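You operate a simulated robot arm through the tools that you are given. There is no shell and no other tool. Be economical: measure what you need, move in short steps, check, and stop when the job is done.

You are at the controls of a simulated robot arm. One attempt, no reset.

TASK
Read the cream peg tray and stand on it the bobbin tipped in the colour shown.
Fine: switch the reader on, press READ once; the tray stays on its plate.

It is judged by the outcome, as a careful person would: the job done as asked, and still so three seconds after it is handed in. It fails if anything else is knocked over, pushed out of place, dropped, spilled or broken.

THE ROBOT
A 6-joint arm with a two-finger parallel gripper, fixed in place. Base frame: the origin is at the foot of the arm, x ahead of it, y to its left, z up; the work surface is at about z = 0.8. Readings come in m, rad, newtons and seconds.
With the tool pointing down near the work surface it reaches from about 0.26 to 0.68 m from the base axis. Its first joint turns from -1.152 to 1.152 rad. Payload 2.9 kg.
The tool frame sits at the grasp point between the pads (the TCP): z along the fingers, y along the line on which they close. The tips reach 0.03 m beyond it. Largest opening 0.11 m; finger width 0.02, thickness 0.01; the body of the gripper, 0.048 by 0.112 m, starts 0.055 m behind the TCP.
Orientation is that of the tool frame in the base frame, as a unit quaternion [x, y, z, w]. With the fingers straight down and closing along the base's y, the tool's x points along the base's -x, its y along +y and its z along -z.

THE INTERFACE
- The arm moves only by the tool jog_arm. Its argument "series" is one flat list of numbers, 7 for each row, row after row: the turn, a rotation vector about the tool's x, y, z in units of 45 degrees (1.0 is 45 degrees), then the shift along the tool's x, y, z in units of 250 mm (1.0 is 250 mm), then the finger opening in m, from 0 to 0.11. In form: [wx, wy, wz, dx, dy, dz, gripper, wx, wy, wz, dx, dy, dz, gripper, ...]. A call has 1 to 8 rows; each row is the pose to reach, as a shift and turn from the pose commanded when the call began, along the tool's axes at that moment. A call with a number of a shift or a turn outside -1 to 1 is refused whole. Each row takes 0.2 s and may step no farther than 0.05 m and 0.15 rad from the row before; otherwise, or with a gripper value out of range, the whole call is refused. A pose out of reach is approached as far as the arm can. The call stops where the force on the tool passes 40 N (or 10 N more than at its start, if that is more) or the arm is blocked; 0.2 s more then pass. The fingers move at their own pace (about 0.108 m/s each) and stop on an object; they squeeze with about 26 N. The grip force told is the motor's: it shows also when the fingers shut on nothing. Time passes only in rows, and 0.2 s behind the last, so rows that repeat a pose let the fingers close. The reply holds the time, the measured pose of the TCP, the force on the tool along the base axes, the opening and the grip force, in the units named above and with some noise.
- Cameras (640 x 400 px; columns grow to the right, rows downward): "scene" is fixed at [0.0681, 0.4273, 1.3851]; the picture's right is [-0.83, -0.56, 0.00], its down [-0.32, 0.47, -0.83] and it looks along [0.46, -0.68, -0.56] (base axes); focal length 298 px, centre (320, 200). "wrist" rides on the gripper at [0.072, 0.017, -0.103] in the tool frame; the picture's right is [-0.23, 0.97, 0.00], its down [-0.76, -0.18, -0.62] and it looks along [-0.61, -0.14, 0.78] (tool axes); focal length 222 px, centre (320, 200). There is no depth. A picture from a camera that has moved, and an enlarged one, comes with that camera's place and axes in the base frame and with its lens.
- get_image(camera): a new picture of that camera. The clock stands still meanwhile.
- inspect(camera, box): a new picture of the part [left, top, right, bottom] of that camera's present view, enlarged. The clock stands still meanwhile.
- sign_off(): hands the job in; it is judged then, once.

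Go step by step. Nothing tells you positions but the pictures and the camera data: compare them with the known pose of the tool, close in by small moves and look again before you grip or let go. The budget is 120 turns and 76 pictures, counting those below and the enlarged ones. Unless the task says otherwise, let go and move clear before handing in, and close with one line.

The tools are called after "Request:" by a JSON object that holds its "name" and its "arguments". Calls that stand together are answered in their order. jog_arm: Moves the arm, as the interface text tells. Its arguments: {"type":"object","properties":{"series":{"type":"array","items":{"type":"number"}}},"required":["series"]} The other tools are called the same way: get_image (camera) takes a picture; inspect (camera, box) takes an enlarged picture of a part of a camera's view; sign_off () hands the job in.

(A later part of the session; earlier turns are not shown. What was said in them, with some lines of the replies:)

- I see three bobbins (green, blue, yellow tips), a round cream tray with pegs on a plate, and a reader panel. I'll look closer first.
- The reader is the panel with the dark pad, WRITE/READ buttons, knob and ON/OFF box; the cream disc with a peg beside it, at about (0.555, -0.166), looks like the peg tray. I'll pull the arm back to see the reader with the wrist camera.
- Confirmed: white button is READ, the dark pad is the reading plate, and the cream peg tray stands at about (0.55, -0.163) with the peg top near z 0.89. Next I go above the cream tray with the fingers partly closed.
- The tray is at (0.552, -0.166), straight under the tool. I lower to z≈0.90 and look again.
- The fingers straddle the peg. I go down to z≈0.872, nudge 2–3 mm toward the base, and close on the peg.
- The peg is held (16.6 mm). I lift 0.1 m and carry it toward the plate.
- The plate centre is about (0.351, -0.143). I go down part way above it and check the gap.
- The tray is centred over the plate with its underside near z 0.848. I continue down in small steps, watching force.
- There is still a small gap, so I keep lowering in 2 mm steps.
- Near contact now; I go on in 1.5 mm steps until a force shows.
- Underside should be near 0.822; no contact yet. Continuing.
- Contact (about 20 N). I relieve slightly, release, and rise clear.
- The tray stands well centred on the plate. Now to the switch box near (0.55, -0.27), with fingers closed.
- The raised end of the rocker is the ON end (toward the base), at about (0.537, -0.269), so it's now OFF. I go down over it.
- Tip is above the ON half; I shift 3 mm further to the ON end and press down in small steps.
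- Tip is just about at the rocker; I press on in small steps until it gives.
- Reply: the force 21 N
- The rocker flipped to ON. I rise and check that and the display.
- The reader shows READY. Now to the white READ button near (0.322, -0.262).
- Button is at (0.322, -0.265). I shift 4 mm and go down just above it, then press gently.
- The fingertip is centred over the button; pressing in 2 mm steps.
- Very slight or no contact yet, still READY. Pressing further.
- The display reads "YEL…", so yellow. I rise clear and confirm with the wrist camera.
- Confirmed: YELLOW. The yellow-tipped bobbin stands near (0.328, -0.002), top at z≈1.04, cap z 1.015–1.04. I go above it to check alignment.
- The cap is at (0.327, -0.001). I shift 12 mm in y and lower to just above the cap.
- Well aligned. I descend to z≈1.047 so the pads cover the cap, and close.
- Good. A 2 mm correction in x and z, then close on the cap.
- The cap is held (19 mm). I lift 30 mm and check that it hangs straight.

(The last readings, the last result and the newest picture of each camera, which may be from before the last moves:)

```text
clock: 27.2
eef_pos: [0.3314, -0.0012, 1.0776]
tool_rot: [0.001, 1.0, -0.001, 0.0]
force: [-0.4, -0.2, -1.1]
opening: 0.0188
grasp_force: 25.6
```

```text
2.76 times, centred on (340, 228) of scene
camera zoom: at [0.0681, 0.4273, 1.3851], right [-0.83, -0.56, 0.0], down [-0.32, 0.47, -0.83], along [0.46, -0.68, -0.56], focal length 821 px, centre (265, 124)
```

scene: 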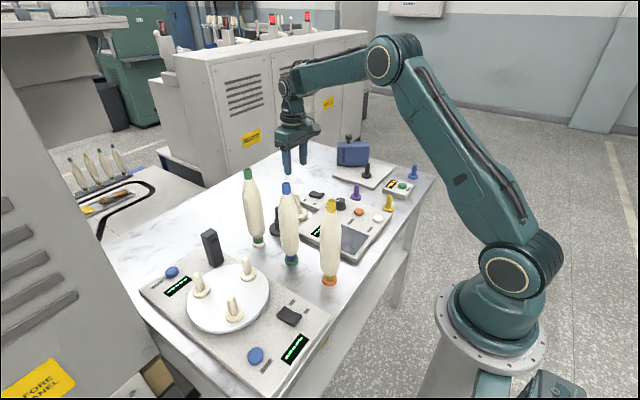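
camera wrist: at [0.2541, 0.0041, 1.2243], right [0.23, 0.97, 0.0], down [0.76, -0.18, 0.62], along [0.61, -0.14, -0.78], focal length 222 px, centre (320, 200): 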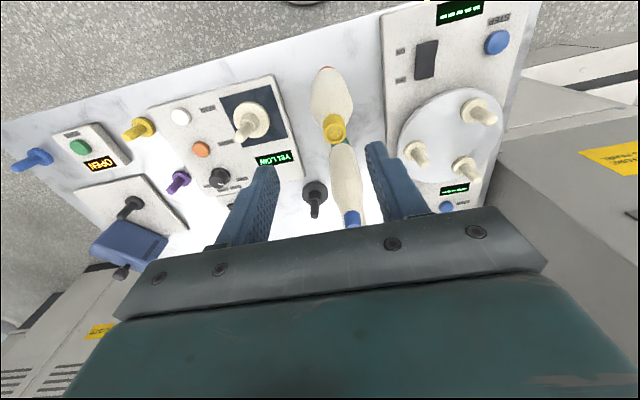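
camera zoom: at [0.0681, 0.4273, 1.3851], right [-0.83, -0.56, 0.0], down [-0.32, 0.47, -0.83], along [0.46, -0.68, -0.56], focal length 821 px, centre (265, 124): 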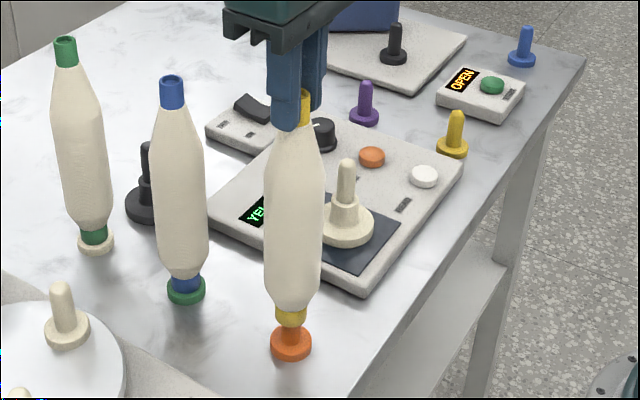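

It was standing on an orange peg of its own and comes up straight. I lift to z≈1.19, clear of all pegs.

Request:
{"name": "jog_arm", "arguments": {"series": [0, 0, 0, 0, 0, -0.1, 0, 0, 0, 0, 0, 0, -0.22, 0, 0, 0, 0, 0, 0, -0.34, 0, 0, 0, 0, 0, 0, -0.45, 0]}}

Request:
{"name": "inspect", "arguments": {"camera": "scene", "box": [270, 130, 410, 300]}}

Request:
{"name": "get_image", "arguments": {"camera": "wrist"}}

```text
clock: 28.2
eef_pos: [0.3313, -0.0015, 1.1909]
tool_rot: [-0.001, 1.0, 0.0, -0.001]
force: [0.7, 0.2, -1.6]
opening: 0.0191
grasp_force: 25.7
```

```text
2.35 times, centred on (340, 215) of scene
camera zoom: at [0.0681, 0.4273, 1.3851], right [-0.83, -0.56, 0.0], down [-0.32, 0.47, -0.83], along [0.46, -0.68, -0.56], focal length 700 px, centre (273, 165)
```

zoom: 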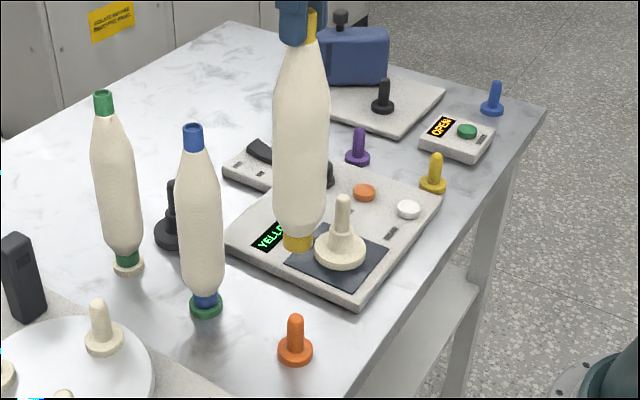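

```text
30 pictures are left
camera wrist: at [0.2579, 0.0156, 1.2944], right [0.23, 0.97, 0.0], down [0.76, -0.18, 0.62], along [0.61, -0.14, -0.78], focal length 222 px, centre (320, 200)
```

wrist: 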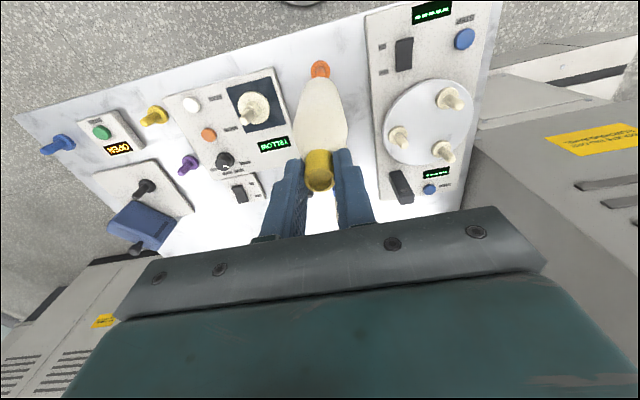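

The bobbin's bottom is near z 0.95, above the peg top (~0.91). I carry it over the cream tray at about (0.353, -0.145).

Request:
{"name": "jog_arm", "arguments": {"series": [0, 0, 0, -0.015, -0.1, 0, 0, 0, 0, 0, -0.04, -0.25, 0, 0, 0, 0, 0, -0.065, -0.4, 0, 0, 0, 0, 0, -0.08, -0.52, 0, 0, 0, 0, 0, -0.088, -0.575, 0, 0]}}

Request:
{"name": "inspect", "arguments": {"camera": "scene", "box": [320, 180, 380, 260]}}

Request:
{"name": "inspect", "arguments": {"camera": "wrist", "box": [240, 40, 400, 200]}}

```text
clock: 29.4
eef_pos: [0.3515, -0.1444, 1.191]
tool_rot: [0.001, 1.0, 0.0, 0.0]
force: [0.5, 0.6, -0.9]
opening: 0.0191
grasp_force: 26.0
```

```text
5.00 times, centred on (350, 220) of scene
camera zoom: at [0.0681, 0.4273, 1.3851], right [-0.83, -0.56, 0.0], down [-0.32, 0.47, -0.83], along [0.46, -0.68, -0.56], focal length 1488 px, centre (170, 100)
```

zoom: 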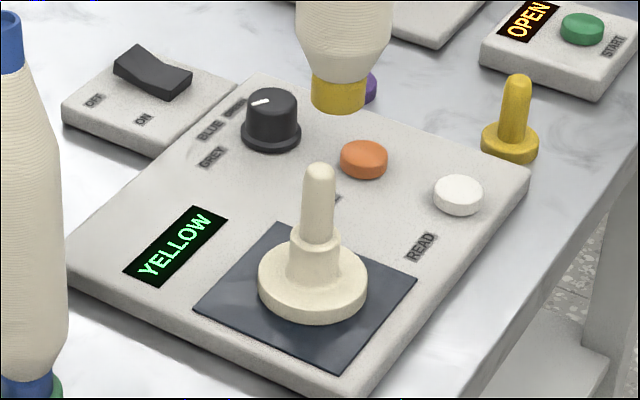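

```text
2.50 times, centred on (320, 120) of wrist
camera zoom: at [0.2787, -0.1277, 1.2946], right [0.23, 0.97, 0.0], down [0.76, -0.18, 0.62], along [0.61, -0.14, -0.78], focal length 555 px, centre (320, 400)
```

zoom: 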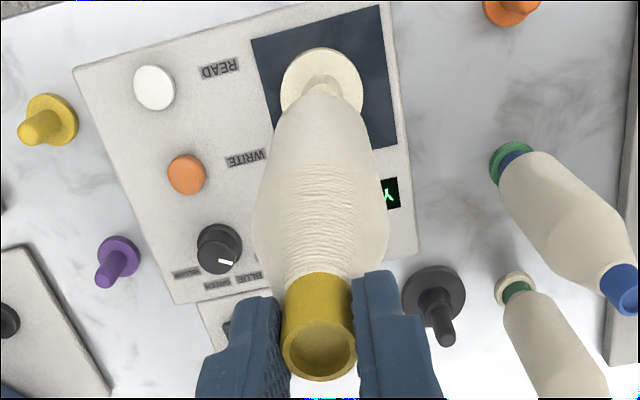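

In the scene view the bobbin's foot appears ~7–8 mm too near the base compared with the peg. I shift +6 mm in x, lower 25 mm, and compare again.

Request:
{"name": "jog_arm", "arguments": {"series": [0, 0, 0, -0.026, 0, 0.0, 0, 0, 0, 0, -0.026, 0, 0.05, 0, 0, 0, 0, -0.026, 0, 0.1, 0]}}

Request:
{"name": "inspect", "arguments": {"camera": "scene", "box": [325, 185, 375, 255]}}

```text
clock: 30.2
eef_pos: [0.3594, -0.1444, 1.1645]
tool_rot: [0.001, 1.0, 0.0, 0.0]
force: [-0.5, -0.5, -0.7]
opening: 0.0192
grasp_force: 26.1
```

```text
5.71 times, centred on (350, 220) of scene
camera zoom: at [0.0681, 0.4273, 1.3851], right [-0.83, -0.56, 0.0], down [-0.32, 0.47, -0.83], along [0.46, -0.68, -0.56], focal length 1701 px, centre (149, 86)
```

zoom: 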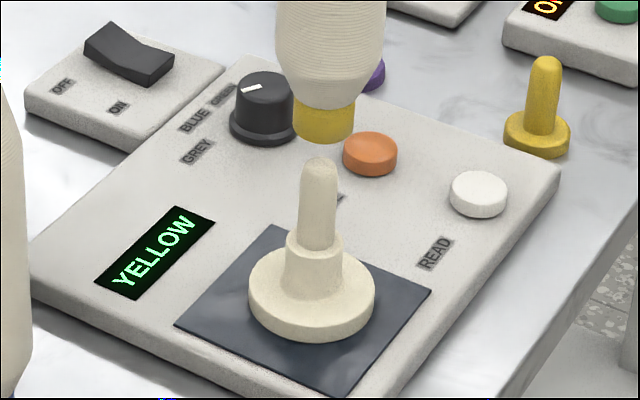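

Now almost in line (within ~2 mm). I check the other direction with the wrist camera.

Request:
{"name": "inspect", "arguments": {"camera": "wrist", "box": [260, 40, 380, 160]}}

```text
3.33 times, centred on (320, 100) of wrist
camera zoom: at [0.286, -0.1283, 1.2686], right [0.23, 0.97, 0.0], down [0.76, -0.18, 0.62], along [0.61, -0.14, -0.78], focal length 740 px, centre (320, 533)
```

zoom: 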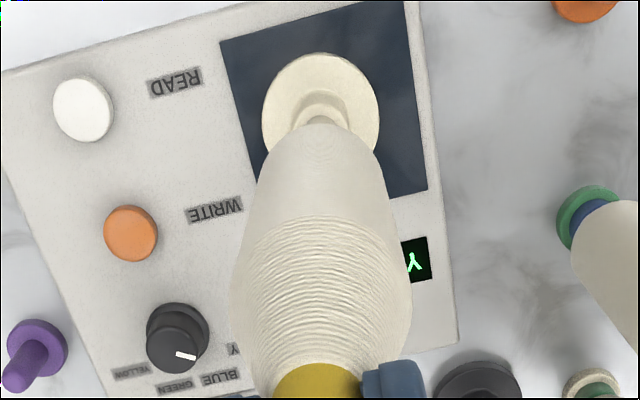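

Sideways alignment is good. I add 1.5 mm in x and lower slowly 16 mm.

Request:
{"name": "jog_arm", "arguments": {"series": [0, 0, 0, -0.005, 0, 0.016, 0, 0, 0, 0, -0.005, 0, 0.032, 0, 0, 0, 0, -0.005, 0, 0.048, 0, 0, 0, 0, -0.005, 0, 0.064, 0]}}

Request:
{"name": "inspect", "arguments": {"camera": "scene", "box": [325, 185, 375, 255]}}

```text
clock: 31.2
eef_pos: [0.3601, -0.1452, 1.1483]
tool_rot: [-0.001, 1.0, 0.0, 0.0]
force: [-0.3, -0.3, -0.9]
opening: 0.0194
grasp_force: 26.2
```

```text
5.71 times, centred on (350, 220) of scene
camera zoom: at [0.0681, 0.4273, 1.3851], right [-0.83, -0.56, 0.0], down [-0.32, 0.47, -0.83], along [0.46, -0.68, -0.56], focal length 1701 px, centre (149, 86)
```

zoom: 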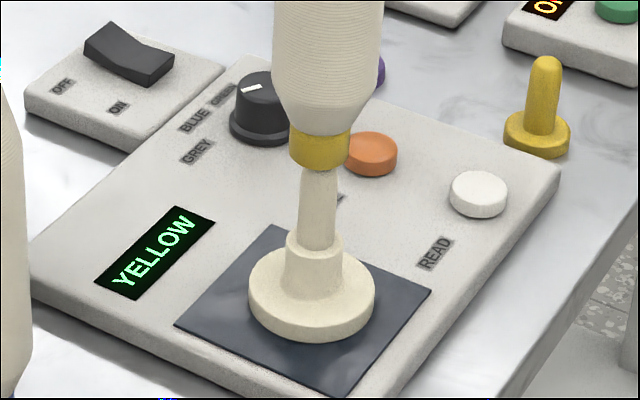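

The foot now overlaps the peg top without contact force and is centred. Continuing down slowly.

Request:
{"name": "jog_arm", "arguments": {"series": [0, 0, 0, 0, 0, 0.016, 0, 0, 0, 0, 0, 0, 0.032, 0, 0, 0, 0, 0, 0, 0.048, 0]}}

Request:
{"name": "inspect", "arguments": {"camera": "scene", "box": [325, 185, 375, 255]}}

```text
clock: 32.0
eef_pos: [0.3604, -0.1443, 1.1381]
tool_rot: [0.0, 1.0, 0.0, 0.0]
force: [0.1, 0.3, -1.1]
opening: 0.0191
grasp_force: 26.2
```

```text
5.71 times, centred on (350, 220) of scene
camera zoom: at [0.0681, 0.4273, 1.3851], right [-0.83, -0.56, 0.0], down [-0.32, 0.47, -0.83], along [0.46, -0.68, -0.56], focal length 1701 px, centre (149, 86)
```

zoom: 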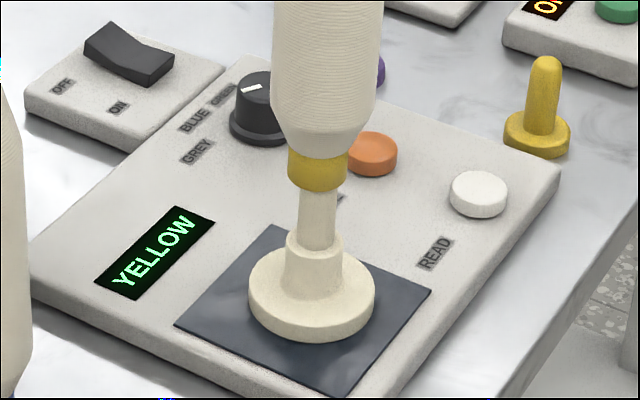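

It's sliding over the peg freely. Continuing toward the collar.

Request:
{"name": "jog_arm", "arguments": {"series": [0, 0, 0, 0, 0, 0.016, 0, 0, 0, 0, 0, 0, 0.032, 0, 0, 0, 0, 0, 0, 0.048, 0, 0, 0, 0, 0, 0, 0.064, 0]}}

Request:
{"name": "inspect", "arguments": {"camera": "scene", "box": [325, 185, 375, 255]}}

```text
clock: 33.0
eef_pos: [0.3597, -0.1441, 1.1195]
tool_rot: [0.0, 1.0, 0.0, 0.0]
force: [0.2, -0.2, -1.0]
opening: 0.0188
grasp_force: 25.5
```

```text
5.71 times, centred on (350, 220) of scene
camera zoom: at [0.0681, 0.4273, 1.3851], right [-0.83, -0.56, 0.0], down [-0.32, 0.47, -0.83], along [0.46, -0.68, -0.56], focal length 1701 px, centre (149, 86)
```

zoom: 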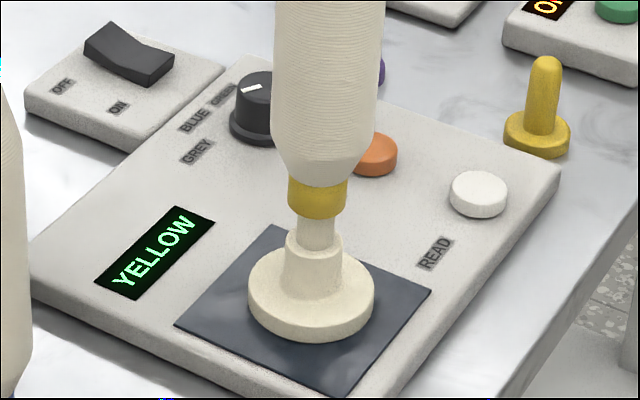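

About 12–14 mm remain to the collar. Continuing in 2–3 mm steps until it seats.

Request:
{"name": "jog_arm", "arguments": {"series": [0, 0, 0, 0, 0, 0.012, 0, 0, 0, 0, 0, 0, 0.024, 0, 0, 0, 0, 0, 0, 0.034, 0, 0, 0, 0, 0, 0, 0.042, 0]}}

Request:
{"name": "inspect", "arguments": {"camera": "scene", "box": [325, 185, 375, 255]}}

```text
clock: 34.0
eef_pos: [0.3599, -0.1448, 1.1109]
tool_rot: [0.0, 1.0, 0.0, 0.001]
force: [-0.9, 0.6, -1.7]
opening: 0.0189
grasp_force: 25.9
```

```text
5.71 times, centred on (350, 220) of scene
camera zoom: at [0.0681, 0.4273, 1.3851], right [-0.83, -0.56, 0.0], down [-0.32, 0.47, -0.83], along [0.46, -0.68, -0.56], focal length 1701 px, centre (149, 86)
```

zoom: 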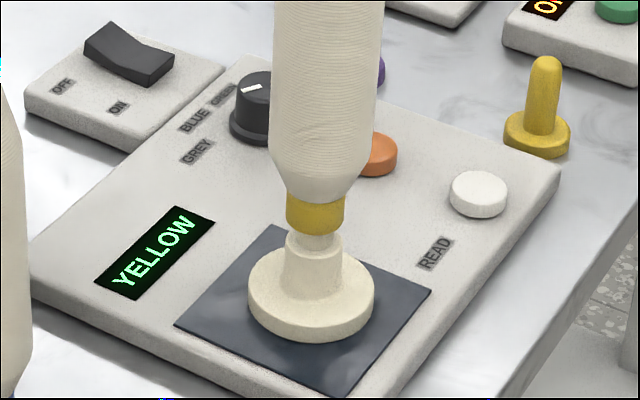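

Still free; a few millimetres to go.

Request:
{"name": "jog_arm", "arguments": {"series": [0, 0, 0, 0, 0, 0.008, 0, 0, 0, 0, 0, 0, 0.016, 0]}}

```text
clock: 34.6
eef_pos: [0.3608, -0.1454, 1.1085]
tool_rot: [0.0, 1.0, 0.0, 0.0]
force: [-0.5, 0.6, -1.6]
opening: 0.0192
grasp_force: 25.8
```

Request:
{"name": "jog_arm", "arguments": {"series": [0, 0, 0, 0, 0, 0.008, 0, 0, 0, 0, 0, 0, 0.016, 0]}}

Request:
{"name": "inspect", "arguments": {"camera": "scene", "box": [325, 185, 375, 255]}}

```text
clock: 35.2
eef_pos: [0.3612, -0.1449, 1.1026]
tool_rot: [0.0, 1.0, 0.0, -0.001]
force: [0.7, 0.0, -1.8]
opening: 0.0191
grasp_force: 25.8
```

```text
5.71 times, centred on (350, 220) of scene
camera zoom: at [0.0681, 0.4273, 1.3851], right [-0.83, -0.56, 0.0], down [-0.32, 0.47, -0.83], along [0.46, -0.68, -0.56], focal length 1701 px, centre (149, 86)
```

zoom: 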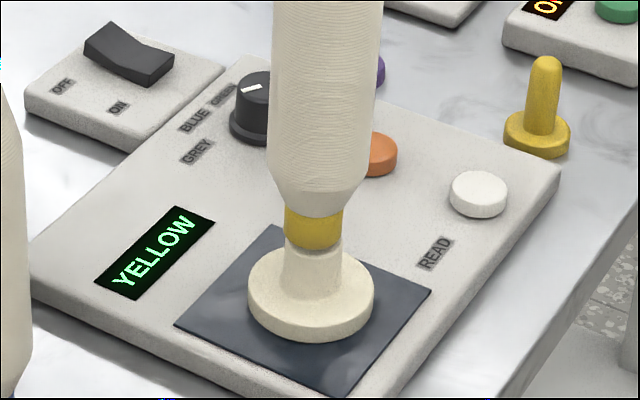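

Almost at the collar. A little further to feel seating.

Request:
{"name": "jog_arm", "arguments": {"series": [0, 0, 0, 0, 0, 0.006, 0, 0, 0, 0, 0, 0, 0.012, 0]}}

```text
clock: 35.8
eef_pos: [0.3614, -0.1442, 1.0995]
tool_rot: [0.0, 1.0, 0.0, 0.001]
force: [0.6, -0.7, -1.5]
opening: 0.0188
grasp_force: 26.1
```

Request:
{"name": "jog_arm", "arguments": {"series": [0, 0, 0, 0, 0, 0.006, 0, 0, 0, 0, 0, 0, 0.012, 0]}}

Request:
{"name": "inspect", "arguments": {"camera": "scene", "box": [325, 185, 375, 255]}}

```text
clock: 36.4
eef_pos: [0.3617, -0.1452, 1.0984]
tool_rot: [0.0, 1.0, -0.001, 0.0]
force: [-2.2, 0.9, 14.7]
opening: 0.0192
grasp_force: 26.0
```

```text
5.71 times, centred on (350, 220) of scene
camera zoom: at [0.0679, 0.4274, 1.3851], right [-0.83, -0.56, 0.0], down [-0.32, 0.47, -0.83], along [0.46, -0.68, -0.56], focal length 1701 px, centre (149, 86)
```

zoom: 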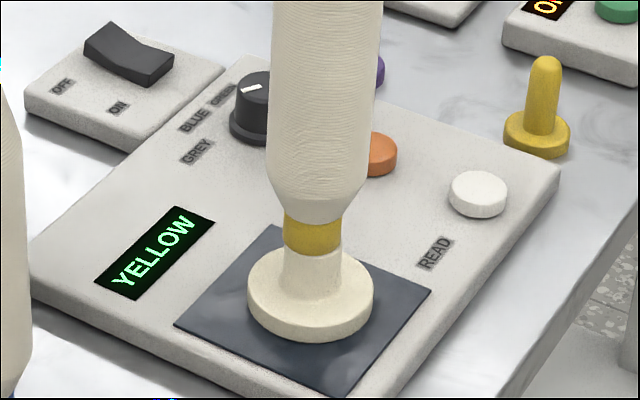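

It has seated on the collar (≈15 N). I relieve slightly, open, and rise straight up.

Request:
{"name": "jog_arm", "arguments": {"series": [0, 0, 0, 0, 0, -0.004, 0, 0, 0, 0, 0, 0, -0.004, 0.025, 0, 0, 0, 0, 0, -0.004, 0.05, 0, 0, 0, 0, 0, -0.004, 0.06, 0, 0, 0, 0, 0, -0.1, 0.06, 0, 0, 0, 0, 0, -0.25, 0.06, 0, 0, 0, 0, 0, -0.4, 0.06]}}

Request:
{"name": "get_image", "arguments": {"camera": "scene"}}

Request:
{"name": "inspect", "arguments": {"camera": "scene", "box": [300, 150, 400, 260]}}

Request:
{"name": "get_image", "arguments": {"camera": "wrist"}}

```text
clock: 38.0
eef_pos: [0.3602, -0.1452, 1.1957]
tool_rot: [0.0, 1.0, 0.0, 0.0]
force: [0.3, 0.5, 0.2]
opening: 0.0601
grasp_force: 0.0
```

```text
19 pictures are left
```

scene: 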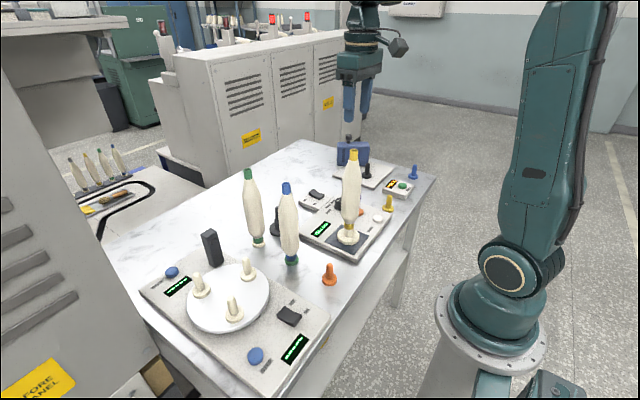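

```text
3.64 times, centred on (350, 205) of scene
camera zoom: at [0.0681, 0.4273, 1.3851], right [-0.83, -0.56, 0.0], down [-0.32, 0.47, -0.83], along [0.46, -0.68, -0.56], focal length 1082 px, centre (211, 182)
```

zoom: 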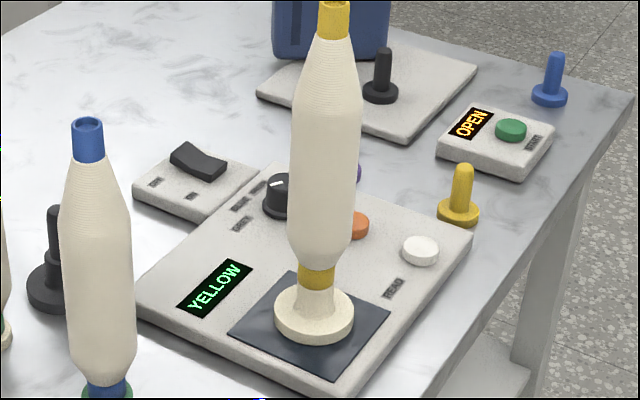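

```text
17 pictures are left
camera wrist: at [0.2871, -0.1283, 1.3006], right [0.23, 0.97, 0.0], down [0.76, -0.18, 0.62], along [0.61, -0.14, -0.78], focal length 222 px, centre (320, 200)
```

wrist: 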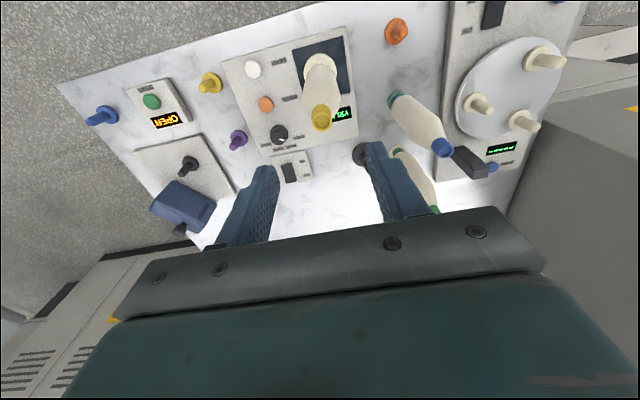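

The yellow-tipped bobbin stands upright on the cream tray, which is still on the plate. The display reads YELLOW, everything else is in place and the gripper is clear, so I hand in.

Request:
{"name": "sign_off", "arguments": {}}

```text
The job is handed in.
```

I set the cream peg tray on the reader's plate, switched the reader on and pressed READ once. It showed YELLOW, so I stood the yellow-tipped bobbin on the tray and handed the job in.
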